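You operate a simulated robot arm through the tools that you are given. There is no shell and no other tool.

You run a simulated robot arm. Do the job below in one go: nothing can be reset, and whatever is moved stays where it is left.

## Task
Balance the strain bridge to nought, then load the beam and trim the gain to 250.
Fine: push the gauge plug home before you switch on; stand the brass weight on the beam's pan; leave the bridge on and reading. Set down upright: brass weight.

Only the result counts: the job must be done as asked and must still hold three seconds after the hand-in. Knocking over, shifting, dropping, spilling or breaking anything else fails it.

## Robot
A 7-joint arm with a two-finger parallel gripper, fixed in place. Base frame: the origin is at the foot of the arm, x ahead of it, y to its left, z up; the work surface is at about z = 0. Readings come in m, degrees, newtons and seconds.
With the tool pointing down near the work surface it reaches from about 0.26 to 0.68 m from the base axis. Its first joint turns from -166.0 to 166.0 degrees. Payload 2.5 kg.
The TCP is the grasp point between the finger pads, 0.03 m short of the fingertips. In the tool frame z runs along the fingers and y along their closing line. The gripper opens to 0.094 m. The fingers are 0.028 m wide and 0.01 m thick; the gripper's body (0.05 by 0.096 m) begins 0.055 m behind the TCP.
Orientation is that of the tool frame in the base frame, as [roll, pitch, yaw] about the fixed x, y, z axes, in that order (R = Rz(yaw) Ry(pitch) Rx(roll)). With the fingers straight down and closing along the base's y, the tool's x points along the base's -x, its y along +y and its z along -z.

## Interface
- The arm moves only by the tool arm_command. Its arguments are lists of equal length, an entry for each row: "rot": the turn, a rotation vector about the tool's x, y, z in degrees, a list of three; "dp": the shift along the tool's x, y, z in m, a list of three; "hand": the opening, from 0 (shut) to 1 (fully open). In form: {"rot": [[rx, ry, rz], ...], "dp": [[x, y, z], ...], "hand": [hand, ...]}. A call has 1 to 20 rows; each row is the pose to reach, as a shift and turn from the pose commanded when the call began, along the tool's axes at that moment. Rows are played at 5 a second. More than 0.05 m and 8.6 degrees between two rows, or a gripper value outside its range, and nothing of the call is played. A pose out of reach is approached as far as the arm can. The call stops where the force on the tool passes 60 N (or 10 N more than at its start, if that is more) or the arm is blocked; 0.2 s more then pass. Each finger travels about 0.072 m/s and halts on what it meets, pressing with about 24 N; the grip force reading is that of the motor and also rises with nothing between the fingers. The clock runs only during rows and for 0.2 s after the last one: add rows that repeat a pose to give the fingers time. It gives the time, the measured TCP pose, the force on the tool (base axes), the opening and the grip force at its end, in the units of the frame above (readings bear some noise), with the torque about the TCP (base axes, N m) and any sound that the robot's microphone picked up.
- Cameras (640 x 400 px; columns grow to the right, rows downward): "scene" is fixed at [0.3953, -0.518, 0.6208]; the picture's right is [1.00, -0.05, 0.00], its down [-0.04, -0.72, -0.69] and it looks along [0.04, 0.69, -0.72] (base axes); focal length 230 px, centre (320, 200). "wrist" rides on the gripper at [0.076, 0.014, -0.102] in the tool frame; the picture's right is [-0.18, 0.98, 0.00], its down [-0.75, -0.14, -0.64] and it looks along [-0.63, -0.12, 0.77] (tool axes); focal length 243 px, centre (320, 200). There is no depth. A picture from a camera that has moved, and an enlarged one, comes with that camera's place and axes in the base frame and with its lens. The place of the scene camera against the robot may be out by one fixed shift of up to 0.025 m in any direction.
- camera(camera): a new picture of that camera. No time passes.
- zoom(camera, box): a new picture of the part [left, top, right, bottom] of that camera's present view, enlarged. No time passes.
- hand_in(): hands the job in; it is judged then, once.

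Nothing tells you positions but the pictures and the camera data. Unless the task says otherwise, let go and move clear before handing in.

The tools are called as a command line: name --argument value ..., lists and objects as JSON in quotes. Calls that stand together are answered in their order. arm_command: Moves the arm, as the interface text tells. Its arguments: {"type":"object","properties":{"rot":{"type":"array","items":{"type":"array","items":{"type":"number"}}},"dp":{"type":"array","items":{"type":"array","items":{"type":"number"}}},"hand":{"type":"array","items":{"type":"number"}}},"required":["rot","dp","hand"]} The other tools are called the same way: camera (camera) takes a picture; zoom (camera, box) takes an enlarged picture of a part of a camera's view; hand_in () hands the job in.

At the start:

```text
clock: 0.0
position: [0.4022, -0.0096, 0.4054]
tool_rot: [179.9, 0.1, -179.9]
force: [0.2, 0.0, 0.4]
torque: [0.01, -0.01, 0.01]
finger_gap: 0.0942
grip_force: 0.1
```

scene: 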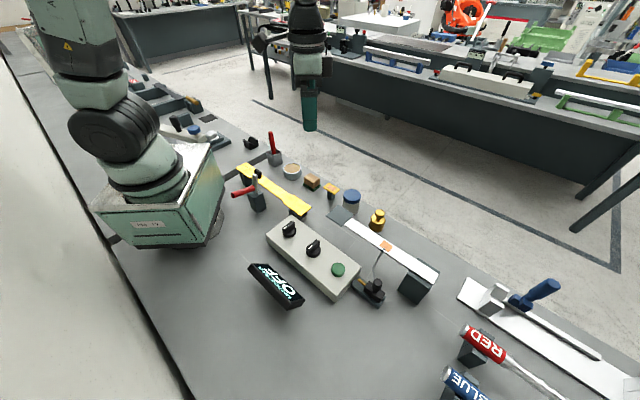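
wrist: 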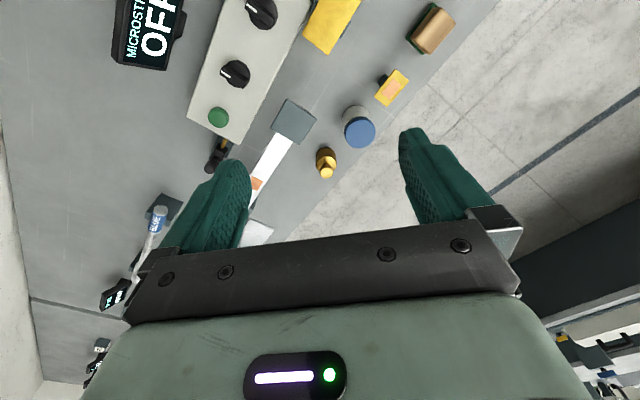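

I see a control box with two knobs and a green button, an OFF display, a beam with a pan, a plug on a lead and a brass weight. I'll zoom in for detail before moving.

zoom --camera "scene" --box '[220, 150, 460, 320]'

zoom --camera "scene" --box '[320, 180, 450, 310]'

zoom --camera "wrist" --box '[90, 0, 430, 250]'

zoom --camera "scene" --box '[240, 210, 370, 320]'

```text
2.35 times, centred on (340, 235) of scene
camera zoom: at [0.3953, -0.518, 0.6208], right [1.0, -0.05, 0.0], down [-0.04, -0.72, -0.69], along [0.04, 0.69, -0.72], focal length 542 px, centre (273, 118)
```

zoom: 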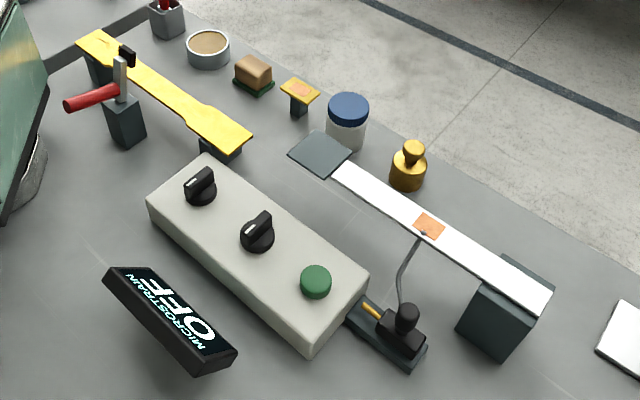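

```text
3.08 times, centred on (385, 245) of scene
camera zoom: at [0.3953, -0.518, 0.6208], right [1.0, -0.05, 0.0], down [-0.04, -0.72, -0.69], along [0.04, 0.69, -0.72], focal length 709 px, centre (120, 62)
```

zoom: 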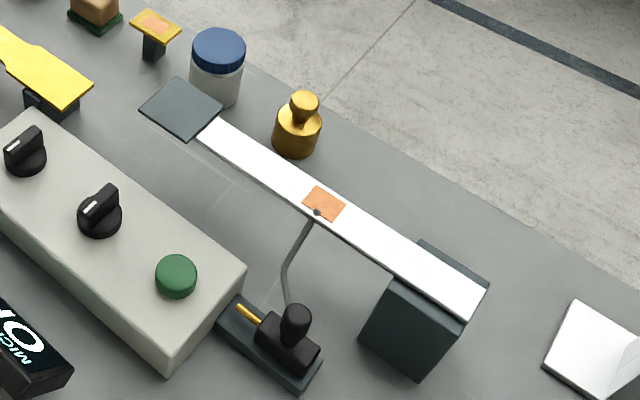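

```text
1.60 times, centred on (260, 125) of wrist
camera zoom: at [0.3265, 0.004, 0.5097], right [0.18, 0.98, 0.0], down [0.75, -0.14, 0.64], along [0.63, -0.12, -0.77], focal length 388 px, centre (416, 320)
```

zoom: 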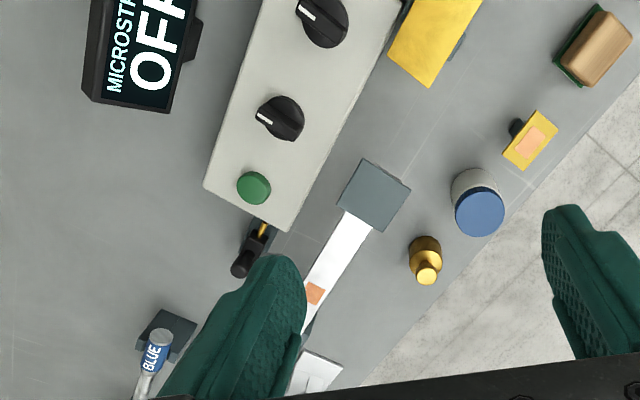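

```text
3.64 times, centred on (305, 265) of scene
camera zoom: at [0.3953, -0.518, 0.6208], right [1.0, -0.05, 0.0], down [-0.04, -0.72, -0.69], along [0.04, 0.69, -0.72], focal length 838 px, centre (374, -36)
```

zoom: 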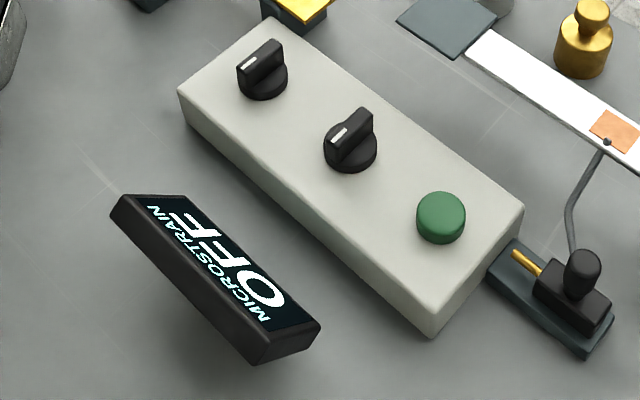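

The box lies diagonally, with the plug on a small rail at its lower right end. I'll zoom closer on the plug, the knobs, the weight and the pan.

zoom --camera "scene" --box '[340, 250, 400, 310]'

zoom --camera "scene" --box '[270, 210, 360, 290]'

zoom --camera "scene" --box '[320, 180, 400, 250]'

zoom --camera "wrist" --box '[190, 80, 270, 180]'

zoom --camera "scene" --box '[240, 250, 310, 310]'

```text
6.67 times, centred on (370, 280) of scene
camera zoom: at [0.3953, -0.518, 0.6208], right [1.0, -0.05, 0.0], down [-0.04, -0.72, -0.69], along [0.04, 0.69, -0.72], focal length 1535 px, centre (-13, -333)
```

zoom: 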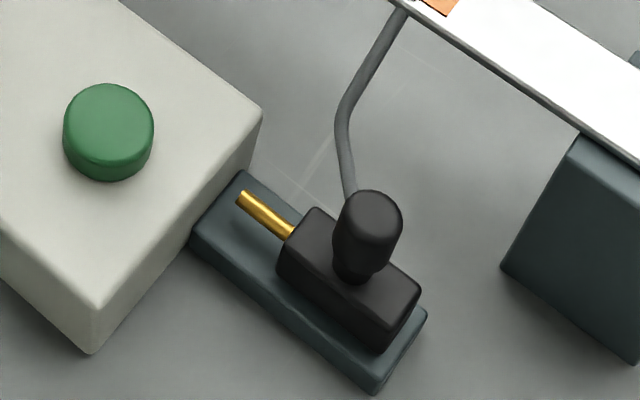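

```text
5.00 times, centred on (315, 250) of scene
camera zoom: at [0.3953, -0.518, 0.6208], right [1.0, -0.05, 0.0], down [-0.04, -0.72, -0.69], along [0.04, 0.69, -0.72], focal length 1152 px, centre (345, -50)
```

zoom: 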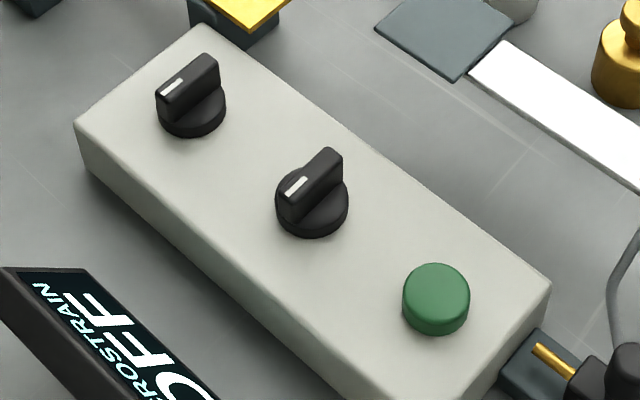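

```text
5.71 times, centred on (360, 215) of scene
camera zoom: at [0.3953, -0.518, 0.6208], right [1.0, -0.05, 0.0], down [-0.04, -0.72, -0.69], along [0.04, 0.69, -0.72], focal length 1316 px, centre (91, 114)
```

zoom: 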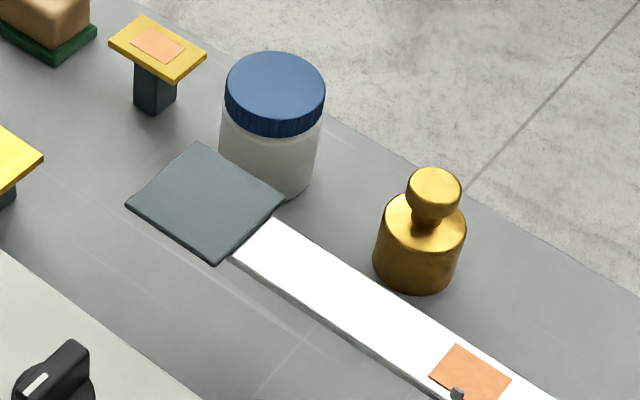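

```text
4.00 times, centred on (230, 130) of wrist
camera zoom: at [0.3265, 0.004, 0.5097], right [0.18, 0.98, 0.0], down [0.75, -0.14, 0.64], along [0.63, -0.12, -0.77], focal length 970 px, centre (680, 480)
```

zoom: 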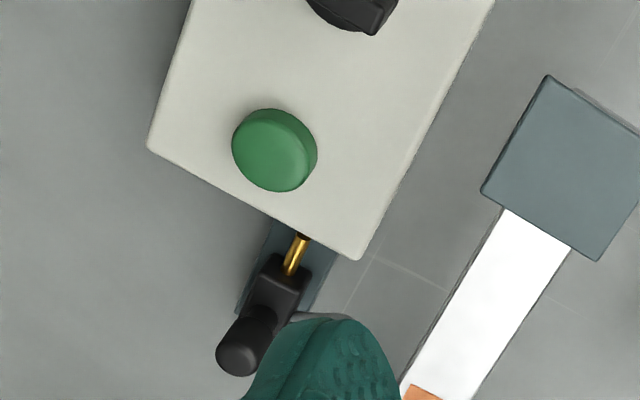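

```text
6.67 times, centred on (275, 280) of scene
camera zoom: at [0.3953, -0.518, 0.6208], right [1.0, -0.05, 0.0], down [-0.04, -0.72, -0.69], along [0.04, 0.69, -0.72], focal length 1535 px, centre (620, -333)
```

zoom: 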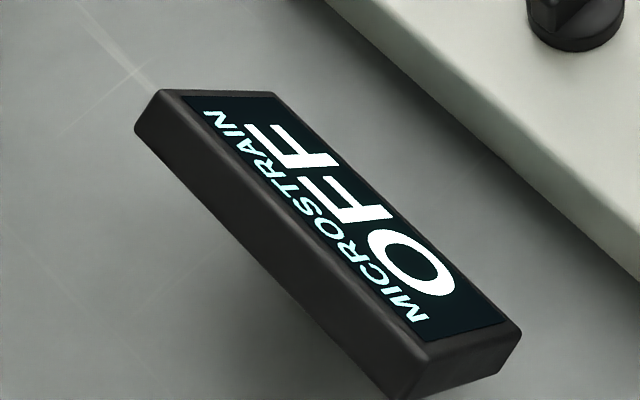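

The plug sits on a slate rail with its pin facing the box end, and its round post sticks up. I'll lower the wrist camera over the box to measure positions better.

arm_command --rot '[[0, 0, 0], [0, 0, 0], [0, 0, 0], [0, 0, 0], [0, 0, 0], [0, 0, 0], [0, 0, 0]]' --dp '[[0.003, -0.02, 0.026], [0.006, -0.04, 0.052], [0.01, -0.06, 0.078], [0.014, -0.08, 0.104], [0.017, -0.1, 0.13], [0.02, -0.12, 0.155], [0.02, -0.12, 0.155]]' --hand '[1, 1, 1, 1, 1, 1, 1]'

camera --camera "wrist"

camera --camera "scene"

```text
clock: 1.6
position: [0.383, -0.1294, 0.2497]
tool_rot: [-179.9, 0.0, -179.9]
force: [0.0, -0.1, 0.1]
torque: [-0.02, 0.0, 0.01]
finger_gap: 0.094
grip_force: 0.2
```

```text
taken
camera wrist: at [0.3073, -0.1149, 0.3533], right [0.18, 0.98, 0.0], down [0.75, -0.14, 0.64], along [0.63, -0.12, -0.77], focal length 243 px, centre (320, 200)
```

wrist: 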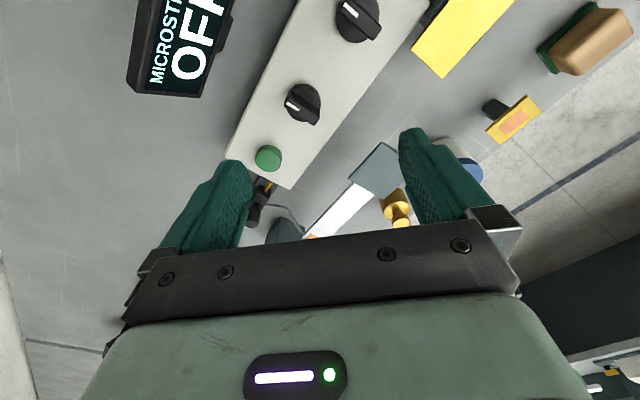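

```text
taken
```

scene: 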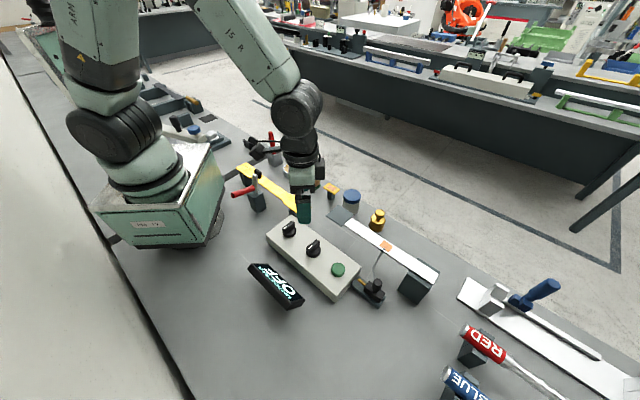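

The wrist view now shows the knobs, button and plug well. I'll zoom on each one to measure it.

zoom --camera "wrist" --box '[220, 0, 440, 190]'

zoom --camera "wrist" --box '[230, 130, 310, 240]'

zoom --camera "wrist" --box '[330, 130, 420, 240]'

zoom --camera "scene" --box '[270, 180, 340, 250]'

```text
2.11 times, centred on (330, 95) of wrist
camera zoom: at [0.3073, -0.1149, 0.3533], right [0.18, 0.98, 0.0], down [0.75, -0.14, 0.64], along [0.63, -0.12, -0.77], focal length 511 px, centre (299, 421)
```

zoom: 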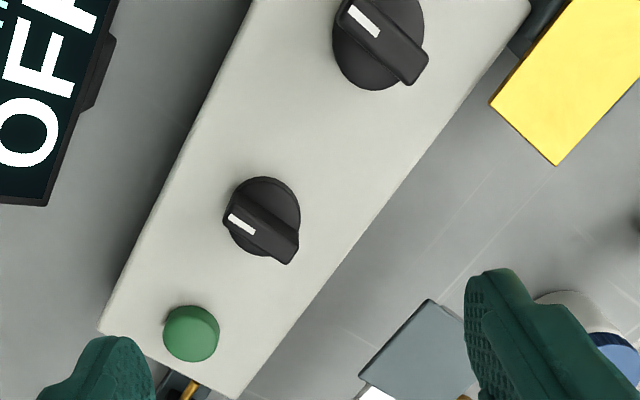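

```text
3.64 times, centred on (270, 185) of wrist
camera zoom: at [0.3073, -0.1149, 0.3533], right [0.18, 0.98, 0.0], down [0.75, -0.14, 0.64], along [0.63, -0.12, -0.77], focal length 882 px, centre (502, 254)
```

zoom: 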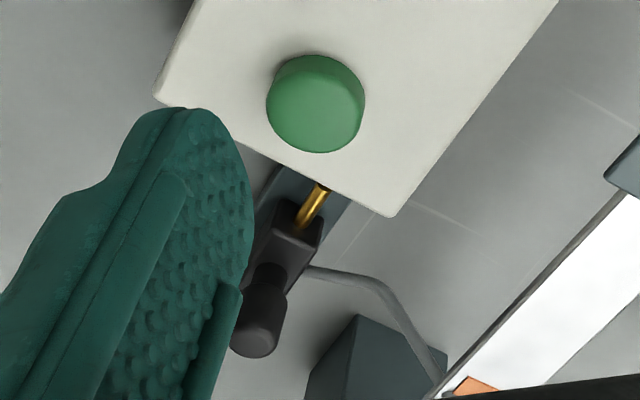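

```text
3.64 times, centred on (375, 185) of wrist
camera zoom: at [0.3073, -0.1149, 0.3533], right [0.18, 0.98, 0.0], down [0.75, -0.14, 0.64], along [0.63, -0.12, -0.77], focal length 882 px, centre (120, 254)
```

zoom: 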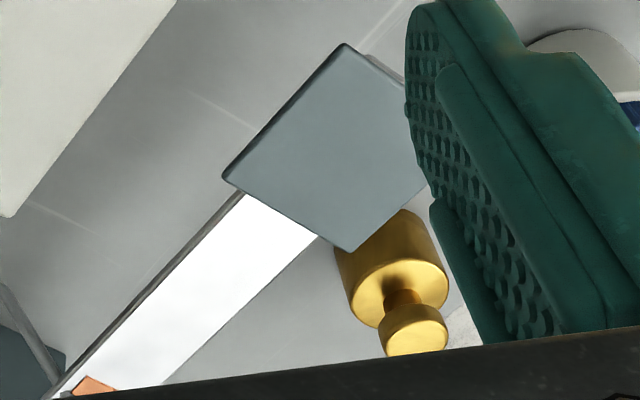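

```text
5.71 times, centred on (305, 215) of scene
camera zoom: at [0.3953, -0.518, 0.6208], right [1.0, -0.05, 0.0], down [-0.04, -0.72, -0.69], along [0.04, 0.69, -0.72], focal length 1316 px, centre (406, 114)
```

zoom: 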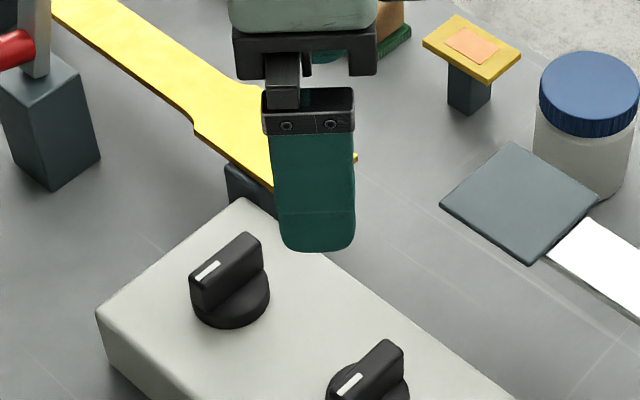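

Triangulating gives a box top at about 0.05 m and a box axis at about −45°. The plug post is near (0.55, −0.267), the pan centre near (0.481, −0.071, 0.11) and the weight near (0.611, −0.034). Next I'll turn the tool to match the box and hover over the plug for a closer look.

arm_command --rot '[[0, 0, -6], [0, 0, -12], [0, 0, -18], [0, 0, -24], [0, 0, -30], [0, 0, -36], [0, 0, -42], [0, 0, -45], [0, 0, -45]]' --dp '[[-0.021, -0.017, 0.006], [-0.042, -0.034, 0.012], [-0.063, -0.051, 0.018], [-0.085, -0.069, 0.025], [-0.106, -0.086, 0.031], [-0.127, -0.103, 0.037], [-0.148, -0.12, 0.044], [-0.1695, -0.1374, 0.05], [-0.1695, -0.1374, 0.05]]' --hand '[1, 1, 1, 1, 1, 1, 1, 1, 1]'

camera --camera "wrist"

zoom --camera "scene" --box '[320, 180, 450, 310]'

```text
clock: 3.6
position: [0.5529, -0.2667, 0.2012]
tool_rot: [180.0, 0.0, -134.9]
force: [0.6, -0.4, -0.1]
torque: [0.02, -0.02, 0.01]
finger_gap: 0.0941
grip_force: 0.0
```

```text
taken
camera wrist: at [0.4892, -0.3098, 0.3043], right [-0.57, 0.82, 0.0], down [0.63, 0.43, 0.64], along [0.53, 0.36, -0.77], focal length 243 px, centre (320, 200)
```

wrist: 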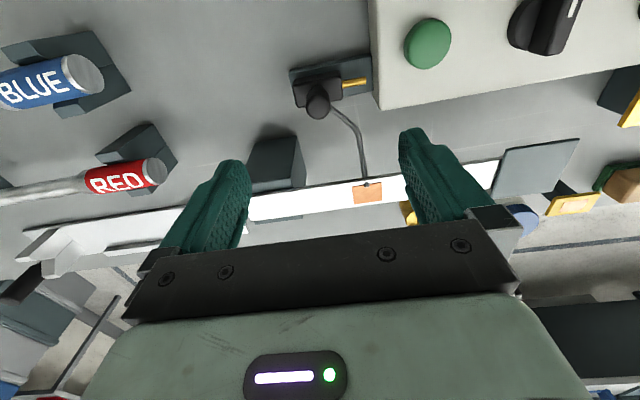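

```text
3.08 times, centred on (385, 245) of scene
camera zoom: at [0.3953, -0.518, 0.6208], right [1.0, -0.05, 0.0], down [-0.04, -0.72, -0.69], along [0.04, 0.69, -0.72], focal length 709 px, centre (120, 62)
```

zoom: 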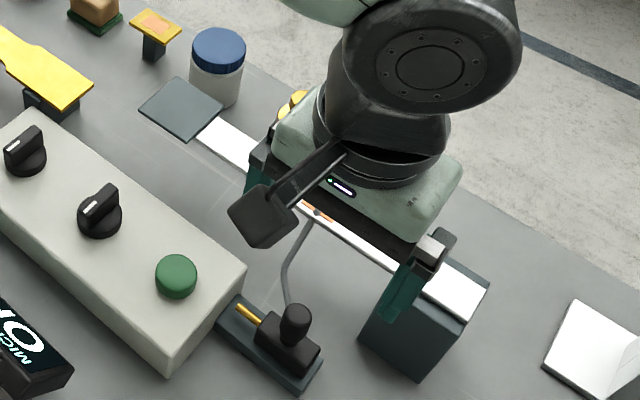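

zoom --camera "wrist" --box '[270, 40, 400, 140]'

zoom --camera "wrist" --box '[380, 0, 620, 140]'

```text
4.00 times, centred on (335, 90) of wrist
camera zoom: at [0.4892, -0.3098, 0.3043], right [-0.57, 0.82, 0.0], down [0.63, 0.43, 0.64], along [0.53, 0.36, -0.77], focal length 970 px, centre (260, 640)
```

zoom: 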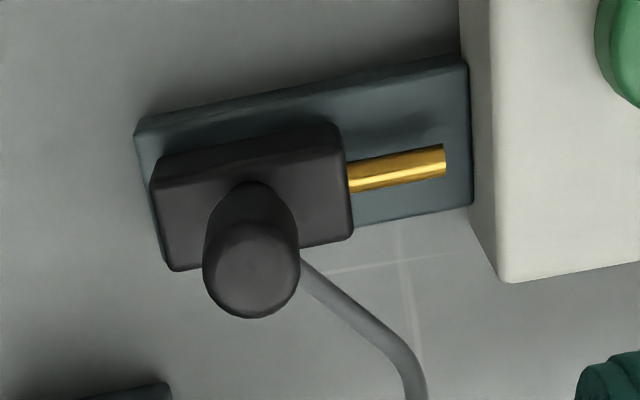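

```text
2.67 times, centred on (500, 70) of wrist
camera zoom: at [0.4892, -0.3098, 0.3043], right [-0.57, 0.82, 0.0], down [0.63, 0.43, 0.64], along [0.53, 0.36, -0.77], focal length 647 px, centre (-160, 547)
```

zoom: 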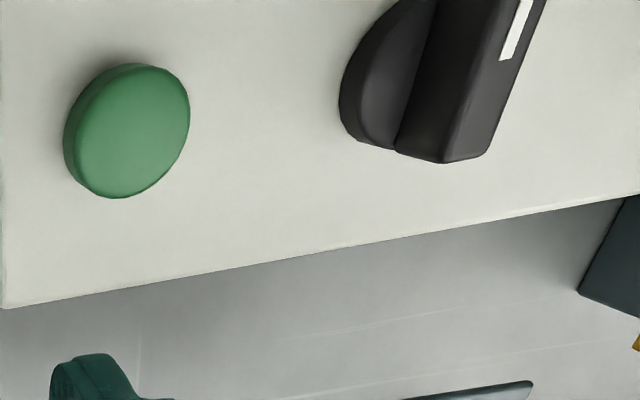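

The three views agree: the post is at (0.554, −0.268) with its top at about z 0.086, and there is about 38 mm of travel to the box end. I'll come down around the post with the fingers closing along the push line.

arm_command --rot '[[0, 0, 0], [0, 0, 0], [0, 0, 0], [0, 0, 0], [0, 0, 0], [0, 0, 0]]' --dp '[[0.0005, -0.001, 0.025], [0.001, -0.0018, 0.05], [0.001, -0.0018, 0.075], [0.001, -0.0018, 0.095], [0.001, -0.0018, 0.112], [0.001, -0.0018, 0.112]]' --hand '[0.8, 0.7, 0.6, 0.6, 0.6, 0.6]'

camera --camera "wrist"

zoom --camera "scene" --box '[330, 220, 430, 310]'

```text
clock: 5.0
position: [0.5524, -0.2694, 0.0906]
tool_rot: [180.0, 0.0, -134.9]
force: [-0.8, -0.3, 0.3]
torque: [-0.01, -0.01, -0.01]
finger_gap: 0.0564
grip_force: 0.0
```

```text
taken
camera wrist: at [0.4889, -0.3139, 0.1923], right [-0.56, 0.83, 0.0], down [0.63, 0.43, 0.64], along [0.53, 0.36, -0.77], focal length 243 px, centre (320, 200)
```

wrist: 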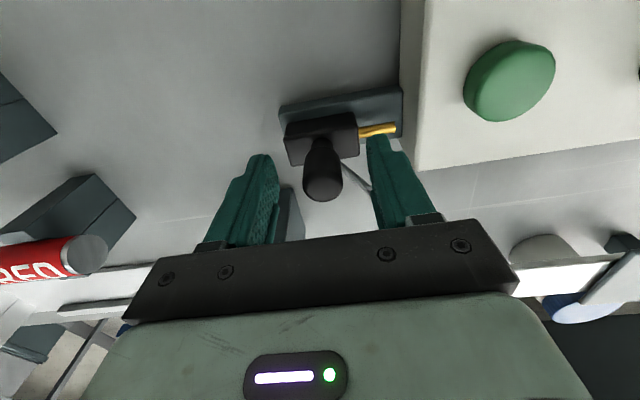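

```text
4.44 times, centred on (380, 265) of scene
camera zoom: at [0.3953, -0.518, 0.6208], right [1.0, -0.05, 0.0], down [-0.04, -0.72, -0.69], along [0.04, 0.69, -0.72], focal length 1024 px, centre (53, -89)
```

zoom: 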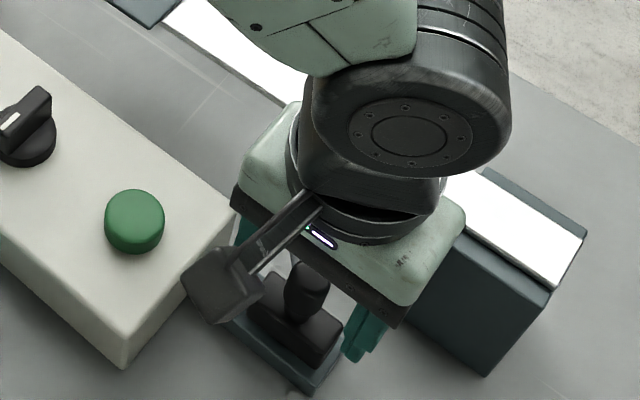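

The post is centred between the fingers. I'll drop another 4 mm and grip it.

arm_command --rot '[[0, 0, 0], [0, 0, 0], [0, 0, 0], [0, 0, 0], [0, 0, 0]]' --dp '[[0, 0, 0.004], [0, 0, 0.004], [0, 0, 0.004], [0, 0, 0.004], [0, 0, 0.004]]' --hand '[0.6, 0.3, 0.1, 0.1, 0.1]'

zoom --camera "wrist" --box '[220, 60, 460, 240]'

```text
clock: 6.2
position: [0.551, -0.2687, 0.0849]
tool_rot: [180.0, 0.0, -135.0]
force: [-9.0, 5.8, 1.7]
torque: [-0.39, -0.2, -0.01]
finger_gap: 0.0212
grip_force: 45.0
```

```text
2.22 times, centred on (340, 150) of wrist
camera zoom: at [0.4886, -0.3134, 0.1883], right [-0.56, 0.83, 0.0], down [0.63, 0.43, 0.64], along [0.53, 0.36, -0.77], focal length 539 px, centre (276, 311)
```

zoom: 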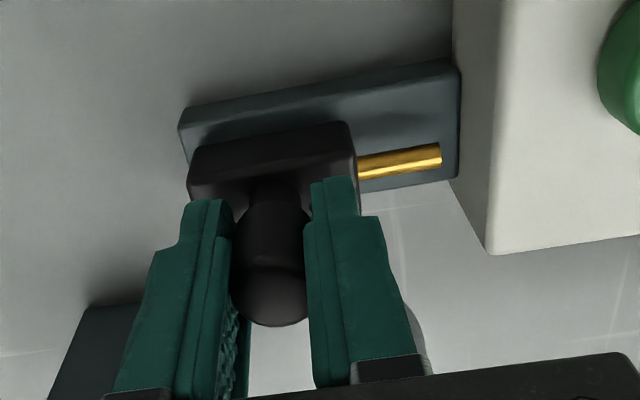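

I have the post gripped. Now I'll push it toward the box (tool +y) in small steps.

arm_command --rot '[[0, 0, 0], [0, 0, 0], [0, 0, 0], [0, 0, 0], [0, 0, 0], [0, 0, 0]]' --dp '[[0, 0.005, 0], [0, 0.01, 0], [0, 0.015, 0], [0, 0.02, 0], [0, 0.025, 0], [0, 0.03, 0]]' --hand '[0.1, 0.1, 0.1, 0.1, 0.1, 0.1]'

zoom --camera "wrist" --box '[220, 60, 460, 240]'

zoom --camera "scene" --box '[330, 220, 430, 310]'

```text
clock: 7.6
position: [0.5315, -0.2492, 0.0846]
tool_rot: [-180.0, 0.0, -135.0]
force: [-4.5, -3.9, -9.7]
torque: [-0.1, -0.75, 0.03]
finger_gap: 0.021
grip_force: 45.0
```

```text
2.22 times, centred on (340, 150) of wrist
camera zoom: at [0.4678, -0.2924, 0.1885], right [-0.56, 0.83, 0.0], down [0.63, 0.43, 0.64], along [0.53, 0.36, -0.77], focal length 539 px, centre (276, 311)
```

zoom: 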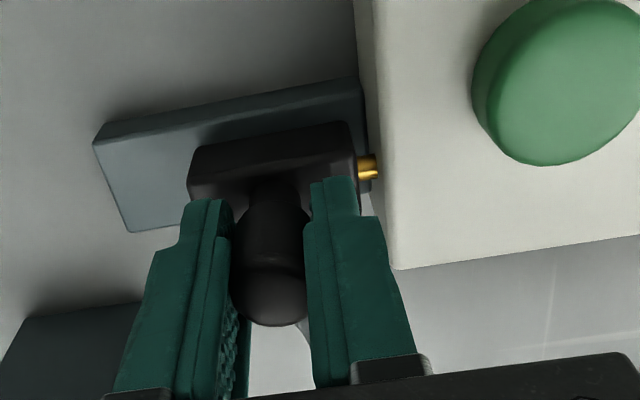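

```text
4.44 times, centred on (380, 265) of scene
camera zoom: at [0.3953, -0.518, 0.6208], right [1.0, -0.05, 0.0], down [-0.04, -0.72, -0.69], along [0.04, 0.69, -0.72], focal length 1024 px, centre (53, -89)
```

zoom: 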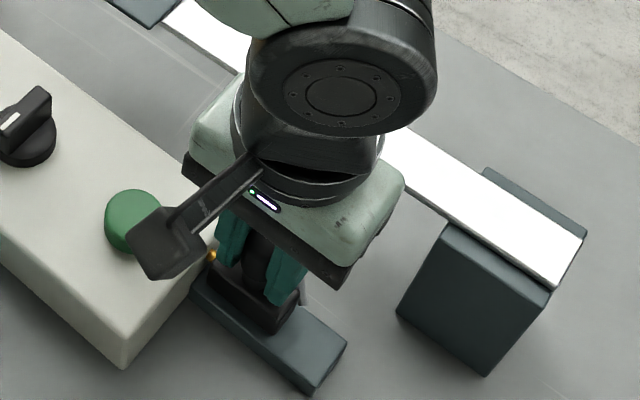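

The pin is going in, with roughly 8 mm left. I'll keep pushing until it seats.

arm_command --rot '[[0, 0, 0], [0, 0, 0], [0, 0, 0], [0, 0, 0], [0, 0, 0]]' --dp '[[0, 0.002, 0], [0, 0.004, 0], [0, 0.006, 0], [0, 0.008, 0], [0, 0.009, 0]]' --hand '[0.1, 0.1, 0.1, 0.1, 0.1]'

zoom --camera "wrist" --box '[220, 60, 460, 240]'

zoom --camera "scene" --box '[330, 220, 430, 310]'

```text
clock: 8.8
position: [0.5272, -0.2437, 0.087]
tool_rot: [-179.7, 0.2, -135.0]
force: [29.4, -24.4, -31.3]
torque: [0.23, 0.38, 0.06]
finger_gap: 0.0212
grip_force: 45.1
```

```text
2.22 times, centred on (340, 150) of wrist
camera zoom: at [0.4626, -0.2878, 0.1882], right [-0.56, 0.83, -0.01], down [0.63, 0.43, 0.64], along [0.54, 0.36, -0.76], focal length 539 px, centre (276, 311)
```

zoom: 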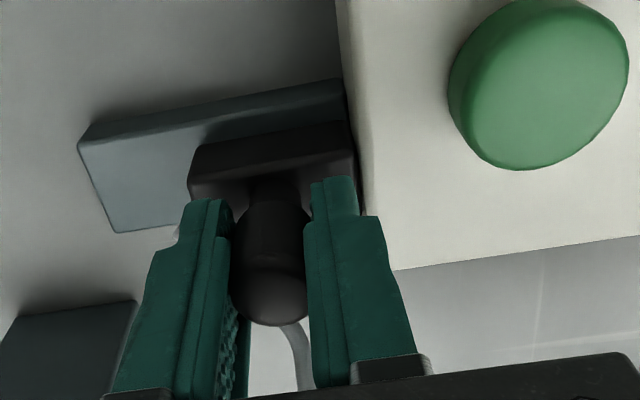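

```text
4.44 times, centred on (380, 265) of scene
camera zoom: at [0.3953, -0.518, 0.6208], right [1.0, -0.05, 0.0], down [-0.04, -0.72, -0.69], along [0.04, 0.69, -0.72], focal length 1024 px, centre (53, -89)
```

zoom: 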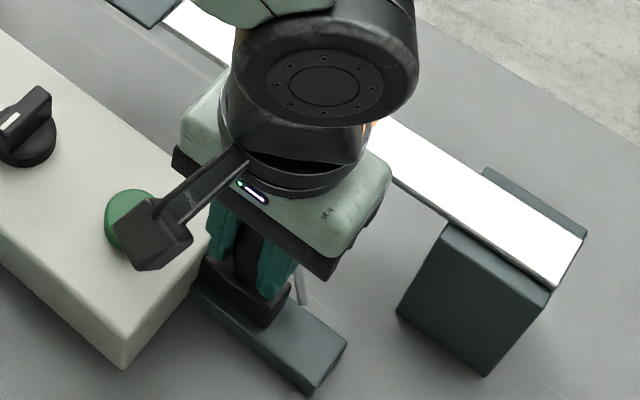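

Force has risen to about 38 N and the plug body looks flush. I'll push 2 mm more to make sure it's home.

arm_command --rot '[[0, 0, 0], [0, 0, 0], [0, 0, 0]]' --dp '[[0, 0.001, 0], [0, 0.002, 0], [0, 0.002, 0]]' --hand '[0.1, 0.1, 0.1]'

zoom --camera "wrist" --box '[270, 90, 370, 170]'

zoom --camera "scene" --box '[340, 260, 400, 310]'

```text
clock: 9.4
position: [0.5283, -0.2443, 0.0854]
tool_rot: [-179.1, 0.2, -135.2]
force: [11.7, -10.1, -12.2]
torque: [0.51, 0.4, 0.0]
finger_gap: 0.0212
grip_force: 45.3
stopped in row 3: the force on the tool passed its limit at 61 N (the readings are from after the stop); the commanded pose is now the measured one
```

```text
5.00 times, centred on (320, 130) of wrist
camera zoom: at [0.4624, -0.2879, 0.1881], right [-0.56, 0.83, -0.01], down [0.63, 0.44, 0.65], along [0.54, 0.35, -0.76], focal length 1213 px, centre (320, 550)
```

zoom: 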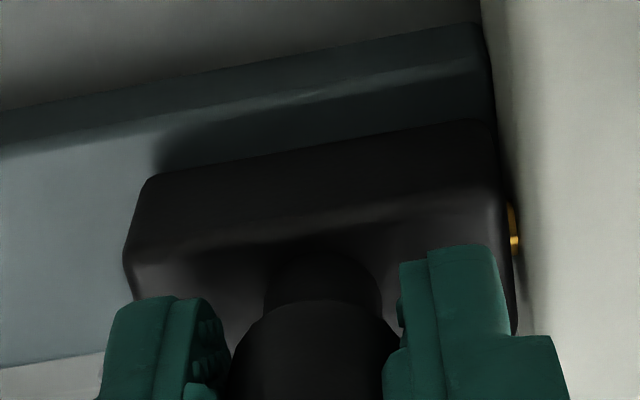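

```text
8.00 times, centred on (370, 285) of scene
camera zoom: at [0.3953, -0.518, 0.6208], right [1.0, -0.05, 0.0], down [-0.04, -0.72, -0.69], along [0.04, 0.69, -0.72], focal length 1842 px, centre (-80, -480)
```

zoom: 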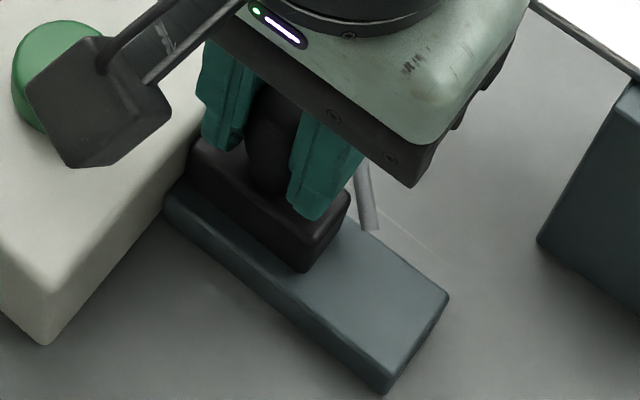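

The push stopped at 61 N without moving further. I'll let go, rise straight up and inspect how the plug is seated.

arm_command --rot '[[0, 0, 0], [0, 0, 0], [0, 0, 0], [0, 0, 0], [0, 0, 0], [0, 0, 0], [0, 0, 0]]' --dp '[[0, 0, 0], [0, 0, 0], [0, 0, 0], [0, 0, -0.02], [0, 0, -0.05], [0, 0, -0.08], [0, 0, -0.08]]' --hand '[0.3, 0.5, 0.5, 0.5, 0.5, 0.5, 0.5]'

camera --camera "wrist"

zoom --camera "wrist" --box '[260, 50, 400, 160]'

zoom --camera "scene" --box '[340, 260, 400, 310]'

```text
clock: 11.0
position: [0.5241, -0.2456, 0.1667]
tool_rot: [-179.4, 0.1, -135.1]
force: [-1.1, -0.3, -1.1]
torque: [0.0, -0.03, 0.0]
finger_gap: 0.0469
grip_force: 0.0
```

```text
taken
camera wrist: at [0.4598, -0.2879, 0.269], right [-0.56, 0.83, -0.01], down [0.63, 0.43, 0.65], along [0.54, 0.36, -0.76], focal length 243 px, centre (320, 200)
```

wrist: 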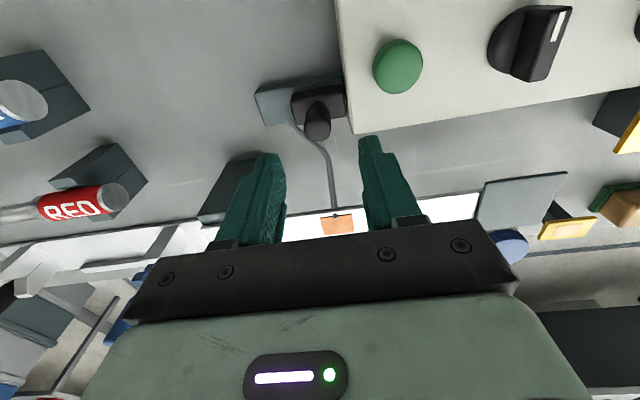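

```text
3.64 times, centred on (330, 105) of wrist
camera zoom: at [0.4598, -0.2879, 0.269], right [-0.56, 0.83, -0.01], down [0.63, 0.43, 0.65], along [0.54, 0.36, -0.76], focal length 882 px, centre (284, 546)
```

zoom: 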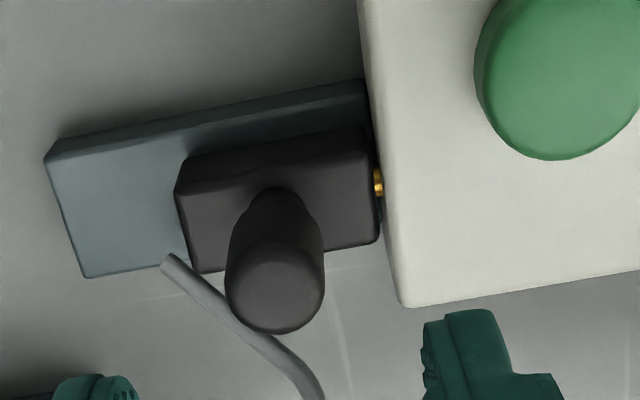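

```text
8.00 times, centred on (370, 285) of scene
camera zoom: at [0.3953, -0.518, 0.6208], right [1.0, -0.05, 0.0], down [-0.04, -0.72, -0.69], along [0.04, 0.69, -0.72], focal length 1842 px, centre (-80, -480)
```

zoom: 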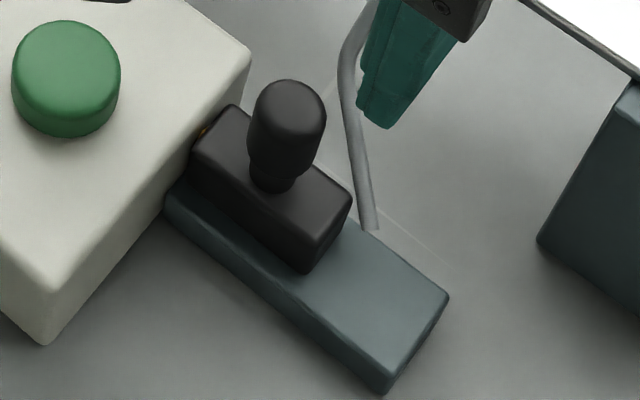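

About 2 mm of pin still shows, which may just be the designed stop. To be certain, I'll push the plug body squarely from behind with closed fingers, keeping clear of the lead.

arm_command --rot '[[-0.6, 0, 0], [-0.6, 0, 0], [-0.6, 0, 0], [-0.6, 0, 0], [-0.6, 0, 0], [-0.6, 0, 0], [-0.6, 0, 0]]' --dp '[[0.002, -0.02, 0], [0.004, -0.046, 0], [0.004, -0.046, 0], [0.004, -0.046, 0.03], [0.004, -0.046, 0.06], [0.004, -0.046, 0.085], [0.004, -0.046, 0.085]]' --hand '[0.3, 0, 0, 0, 0, 0, 0]'

camera --camera "wrist"

zoom --camera "scene" --box '[340, 250, 410, 310]'

```text
clock: 12.6
position: [0.5567, -0.2773, 0.0804]
tool_rot: [-179.8, 0.2, -135.2]
force: [0.1, 0.1, -0.2]
torque: [-0.04, -0.01, 0.02]
finger_gap: 0.0
grip_force: 24.1
```

```text
taken
camera wrist: at [0.4917, -0.3223, 0.1834], right [-0.56, 0.83, 0.0], down [0.63, 0.43, 0.64], along [0.53, 0.36, -0.76], focal length 243 px, centre (320, 200)
```

wrist: 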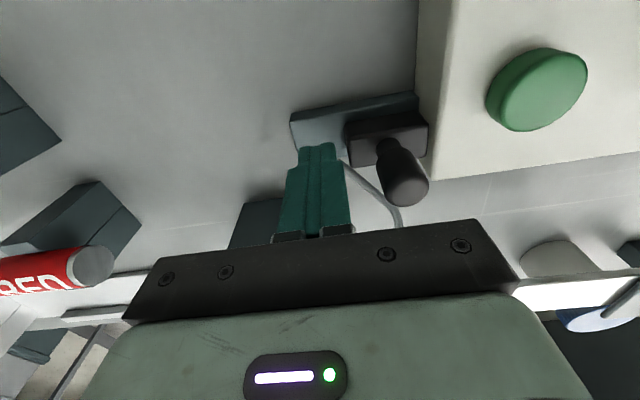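

```text
6.67 times, centred on (375, 280) of scene
camera zoom: at [0.3953, -0.518, 0.6208], right [1.0, -0.05, 0.0], down [-0.04, -0.72, -0.69], along [0.04, 0.69, -0.72], focal length 1535 px, centre (-47, -333)
```

zoom: 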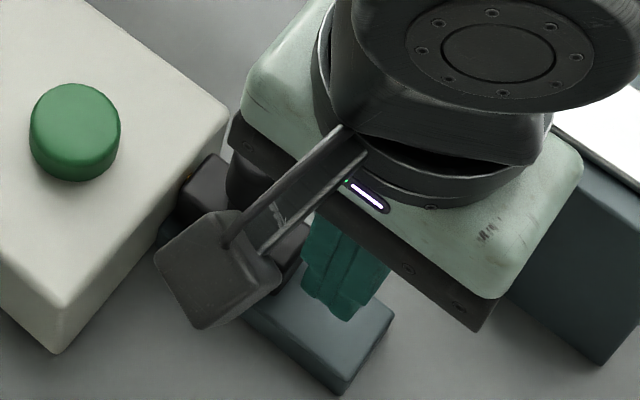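

arm_command --rot '[[0, 0, 0], [0, 0, 0], [0, 0, 0], [0, 0, 0]]' --dp '[[0.005, 0, 0], [0.006, 0, 0.012], [0.006, 0, 0.022], [0.006, 0, 0.022]]' --hand '[0, 0, 0, 0]'

zoom --camera "wrist" --box '[260, 60, 460, 220]'

```text
clock: 13.6
position: [0.5519, -0.2833, 0.058]
tool_rot: [-180.0, 0.2, -135.2]
force: [0.2, -0.4, 0.3]
torque: [-0.02, -0.02, -0.02]
finger_gap: 0.0
grip_force: 23.9
```

```text
2.50 times, centred on (360, 140) of wrist
camera zoom: at [0.4883, -0.3271, 0.1614], right [-0.56, 0.83, 0.0], down [0.63, 0.43, 0.64], along [0.53, 0.36, -0.76], focal length 606 px, centre (220, 350)
```

zoom: 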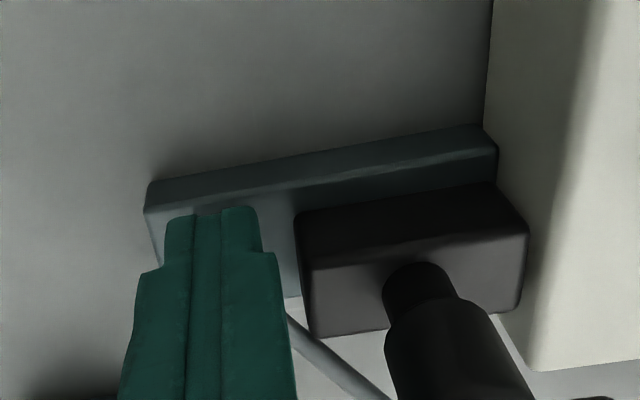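

The fingers are behind the plug body and clear of the lead. I'll push forward gently.

arm_command --rot '[[0, 0, 0], [0, 0, 0], [0, 0, 0], [0, 0, 0], [0, 0, 0], [0, 0, 0], [0, 0, 0], [0, 0, 0]]' --dp '[[0, 0.003, 0], [0, 0.006, 0], [0, 0.009, 0], [0, 0.011, 0], [0, 0.013, 0], [0, 0.015, 0], [0, 0.016, 0], [0, 0.017, 0]]' --hand '[0, 0, 0, 0, 0, 0, 0, 0]'

zoom --camera "wrist" --box '[260, 60, 460, 220]'

```text
clock: 15.4
position: [0.5429, -0.2741, 0.0607]
tool_rot: [-179.2, 0.4, -135.2]
force: [31.1, -30.8, -18.7]
torque: [-0.76, -0.7, -0.19]
finger_gap: 0.0
grip_force: 24.1
```

```text
2.50 times, centred on (360, 140) of wrist
camera zoom: at [0.478, -0.3181, 0.1631], right [-0.56, 0.83, -0.01], down [0.63, 0.43, 0.65], along [0.54, 0.36, -0.76], focal length 606 px, centre (220, 350)
```

zoom: 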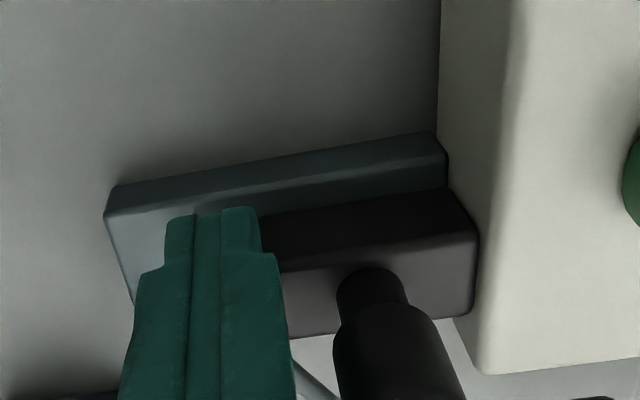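

The plug takes 44 N square on without moving, so it's against its stop and home. I'll back off, rise and check it again.

arm_command --rot '[[0, 0, 0], [0, 0, 0], [0, 0, 0], [0, 0, 0], [0, 0, 0], [0, 0, 0], [0, 0, 0]]' --dp '[[0, -0.008, 0], [0, -0.017, 0], [0, -0.017, -0.03], [0, -0.017, -0.06], [0, -0.017, -0.09], [0, -0.017, -0.11], [0, -0.017, -0.11]]' --hand '[0, 0, 0, 0, 0, 0, 0]'

zoom --camera "wrist" --box '[260, 30, 460, 160]'

camera --camera "wrist"

```text
clock: 17.0
position: [0.5523, -0.2838, 0.1696]
tool_rot: [180.0, 0.2, -135.2]
force: [-0.3, 0.4, 0.5]
torque: [-0.01, -0.01, 0.02]
finger_gap: 0.0001
grip_force: 23.7
```

```text
3.08 times, centred on (360, 95) of wrist
camera zoom: at [0.4881, -0.3279, 0.2726], right [-0.56, 0.83, 0.0], down [0.63, 0.43, 0.64], along [0.53, 0.36, -0.76], focal length 746 px, centre (197, 523)
```

zoom: 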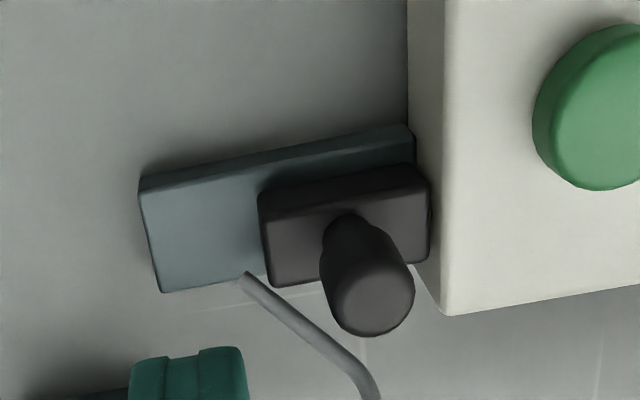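

```text
taken
camera wrist: at [0.4881, -0.3279, 0.2726], right [-0.56, 0.83, 0.0], down [0.63, 0.43, 0.64], along [0.53, 0.36, -0.76], focal length 243 px, centre (320, 200)
```

wrist: 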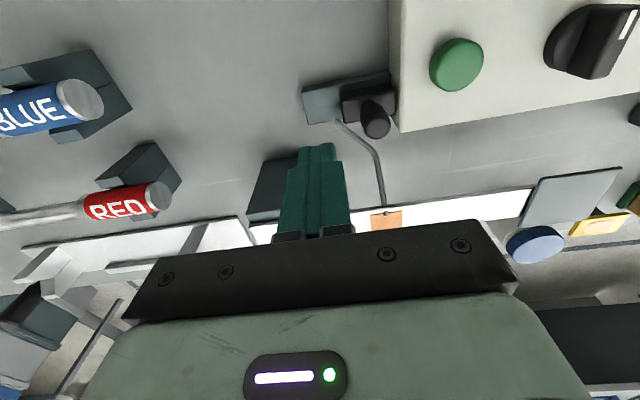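

The plug looks seated. Next I'll bring the closed fingertips over the green button at about (0.463, −0.2155).

arm_command --rot '[[0, 0, 0], [0, 0, 0], [0, 0, 0], [0, 0, 0], [0, 0, 0], [0, 0, 0]]' --dp '[[0.005, 0.037, 0], [0.01, 0.074, 0], [0.0149, 0.1114, 0], [0.0149, 0.1114, 0.03], [0.0149, 0.1114, 0.058], [0.0149, 0.1114, 0.058]]' --hand '[0, 0, 0, 0, 0, 0]'

camera --camera "wrist"

zoom --camera "scene" --box '[290, 220, 400, 310]'

```text
clock: 18.4
position: [0.4631, -0.2147, 0.1126]
tool_rot: [-179.9, 0.1, -135.2]
force: [-0.3, 0.5, 0.1]
torque: [0.0, -0.02, 0.0]
finger_gap: 0.0002
grip_force: 23.9
```

```text
taken
camera wrist: at [0.3996, -0.258, 0.2153], right [-0.56, 0.83, 0.0], down [0.63, 0.43, 0.64], along [0.53, 0.36, -0.76], focal length 243 px, centre (320, 200)
```

wrist: 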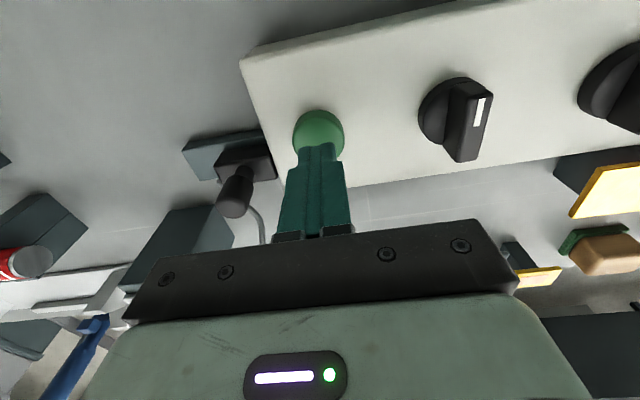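

```text
4.44 times, centred on (345, 265) of scene
camera zoom: at [0.3953, -0.518, 0.6208], right [1.0, -0.05, 0.0], down [-0.04, -0.72, -0.69], along [0.04, 0.69, -0.72], focal length 1024 px, centre (209, -89)
```

zoom: 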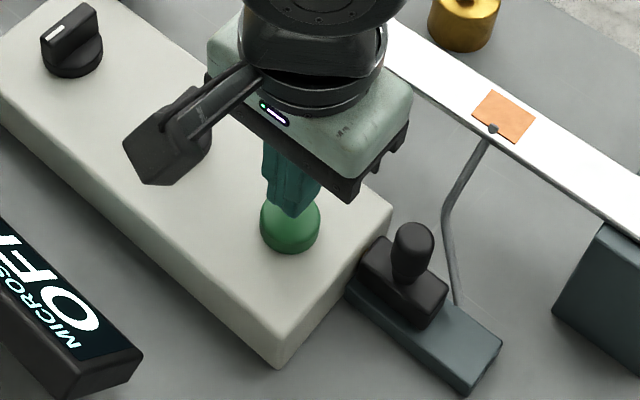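

The fingertips are over the button. I'll press down in small steps.

arm_command --rot '[[0, 0, 0], [0, 0, 0], [0, 0, 0], [0, 0, 0], [0, 0, 0]]' --dp '[[0, 0, 0.008], [0, 0, 0.014], [0, 0, 0.017], [0, 0, 0.019], [0, 0, 0.021]]' --hand '[0, 0, 0, 0, 0]'

zoom --camera "scene" --box '[240, 220, 380, 320]'

```text
clock: 19.6
position: [0.4628, -0.215, 0.0906]
tool_rot: [-180.0, 0.2, -135.2]
force: [-0.1, 1.5, 3.5]
torque: [0.05, -0.02, -0.02]
finger_gap: 0.0
grip_force: 24.7
heard: click
```

```text
4.00 times, centred on (310, 270) of scene
camera zoom: at [0.3953, -0.518, 0.6208], right [1.0, -0.05, 0.0], down [-0.04, -0.72, -0.69], along [0.04, 0.69, -0.72], focal length 921 px, centre (360, -80)
```

zoom: 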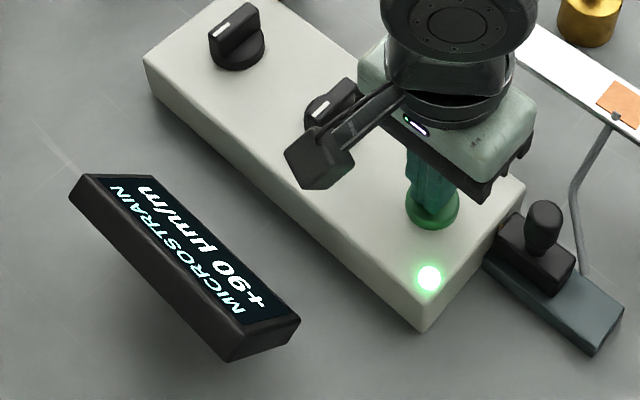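

I heard a click, the lamp is lit and the display reads +90 µm/m. I'll rise off the button and move over the second knob to line up.

arm_command --rot '[[0, 0, 0], [0, 0, 0], [0, 0, 0], [0, 0, 0], [0, 0, 0], [0, 0, 0], [0, 0, 0]]' --dp '[[0, 0, -0.015], [0, 0, -0.045], [0, 0, -0.08], [0.001, 0.03, -0.08], [0.001, 0.06, -0.08], [0.001, 0.0905, -0.08], [0.001, 0.0905, -0.08]]' --hand '[0, 0, 0, 0.3, 0.5, 0.5, 0.5]'

camera --camera "wrist"

zoom --camera "wrist" --box '[220, 20, 420, 160]'

zoom --camera "scene" --box '[240, 200, 380, 320]'

```text
clock: 21.2
position: [0.3986, -0.1502, 0.1692]
tool_rot: [-179.9, 0.2, -135.1]
force: [1.2, -0.4, 0.5]
torque: [-0.01, 0.0, 0.01]
finger_gap: 0.0468
grip_force: 0.1
```

```text
taken
camera wrist: at [0.3351, -0.1946, 0.2724], right [-0.56, 0.83, 0.0], down [0.63, 0.43, 0.64], along [0.53, 0.36, -0.76], focal length 243 px, centre (320, 200)
```

wrist: 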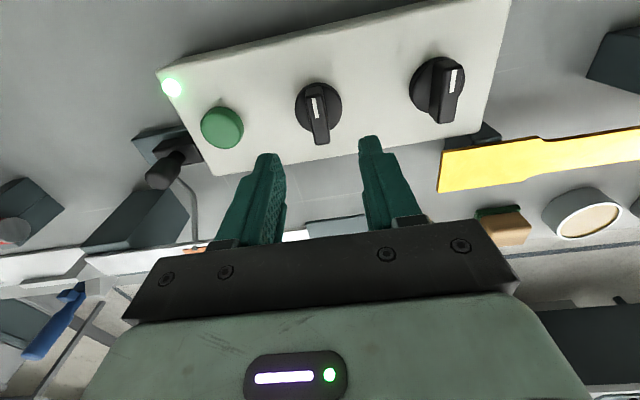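

```text
2.86 times, centred on (320, 90) of wrist
camera zoom: at [0.3351, -0.1946, 0.2724], right [-0.56, 0.83, 0.0], down [0.63, 0.43, 0.64], along [0.53, 0.36, -0.76], focal length 693 px, centre (320, 514)
```

zoom: 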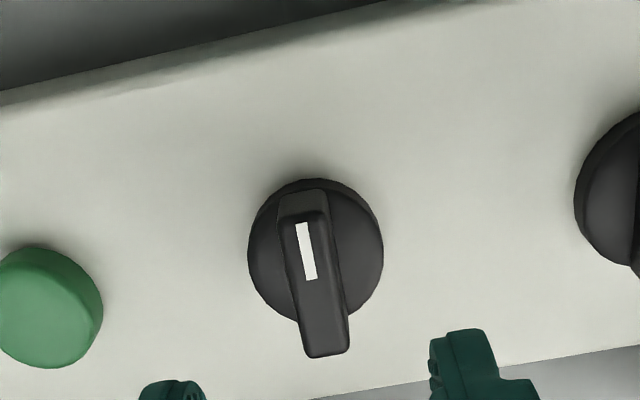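

```text
3.33 times, centred on (310, 260) of scene
camera zoom: at [0.3953, -0.518, 0.6208], right [1.0, -0.05, 0.0], down [-0.04, -0.72, -0.69], along [0.04, 0.69, -0.72], focal length 768 px, centre (353, 0)
```

zoom: 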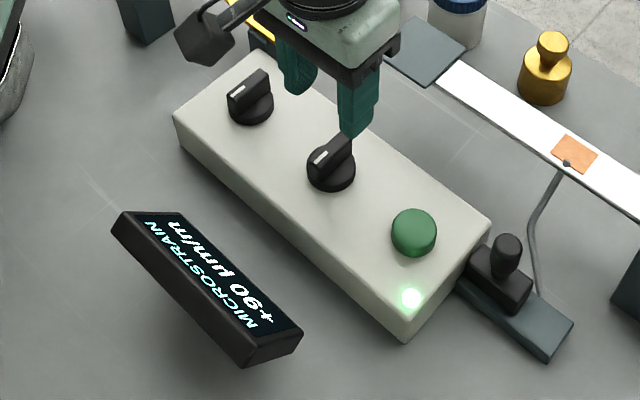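

The knob axis is near (0.397, −0.1535), with a bar top at about z 0.087. I'll lower around the bar and grip it.

arm_command --rot '[[0, 0, 0], [0, 0, 0], [0, 0, 0], [0, 0, 0], [0, 0, 0], [0, 0, 0], [0, 0, 0], [0, 0, 0]]' --dp '[[0.0032, -0.0006, 0.02], [0.0032, -0.0006, 0.045], [0.0032, -0.0006, 0.06], [0.0032, -0.0006, 0.072], [0.0032, -0.0006, 0.072], [0.0032, -0.0006, 0.072], [0.0032, -0.0006, 0.072], [0.0032, -0.0006, 0.072]]' --hand '[0.5, 0.5, 0.5, 0.5, 0.4, 0.2, 0.0, 0.0]'

zoom --camera "wrist" --box '[220, 60, 460, 240]'

zoom --camera "scene" --box '[240, 200, 380, 320]'

```text
clock: 23.0
position: [0.3971, -0.1529, 0.0969]
tool_rot: [-179.8, 0.2, -135.1]
force: [9.5, -8.4, -11.8]
torque: [-0.07, 0.17, -0.04]
finger_gap: 0.0139
grip_force: 44.9
```

```text
2.22 times, centred on (340, 150) of wrist
camera zoom: at [0.3332, -0.1979, 0.1996], right [-0.56, 0.83, 0.0], down [0.63, 0.43, 0.65], along [0.54, 0.36, -0.76], focal length 539 px, centre (276, 311)
```

zoom: 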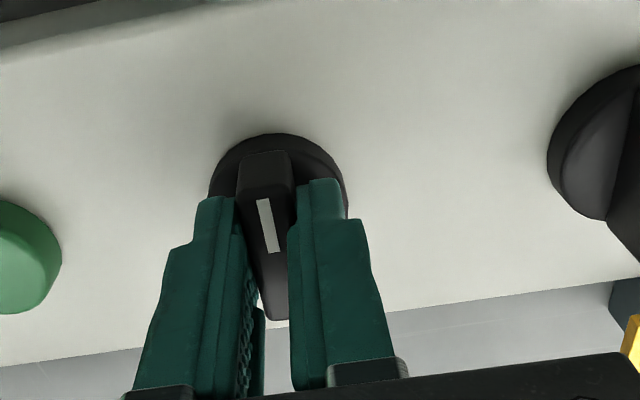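

```text
3.33 times, centred on (310, 260) of scene
camera zoom: at [0.3953, -0.518, 0.6208], right [1.0, -0.05, 0.0], down [-0.04, -0.72, -0.69], along [0.04, 0.69, -0.72], focal length 768 px, centre (353, 0)
```

zoom: 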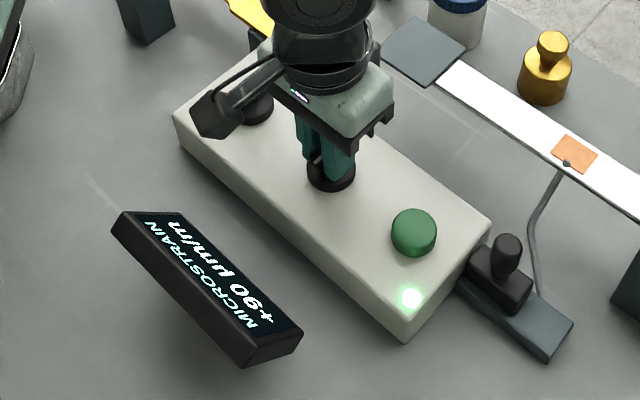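

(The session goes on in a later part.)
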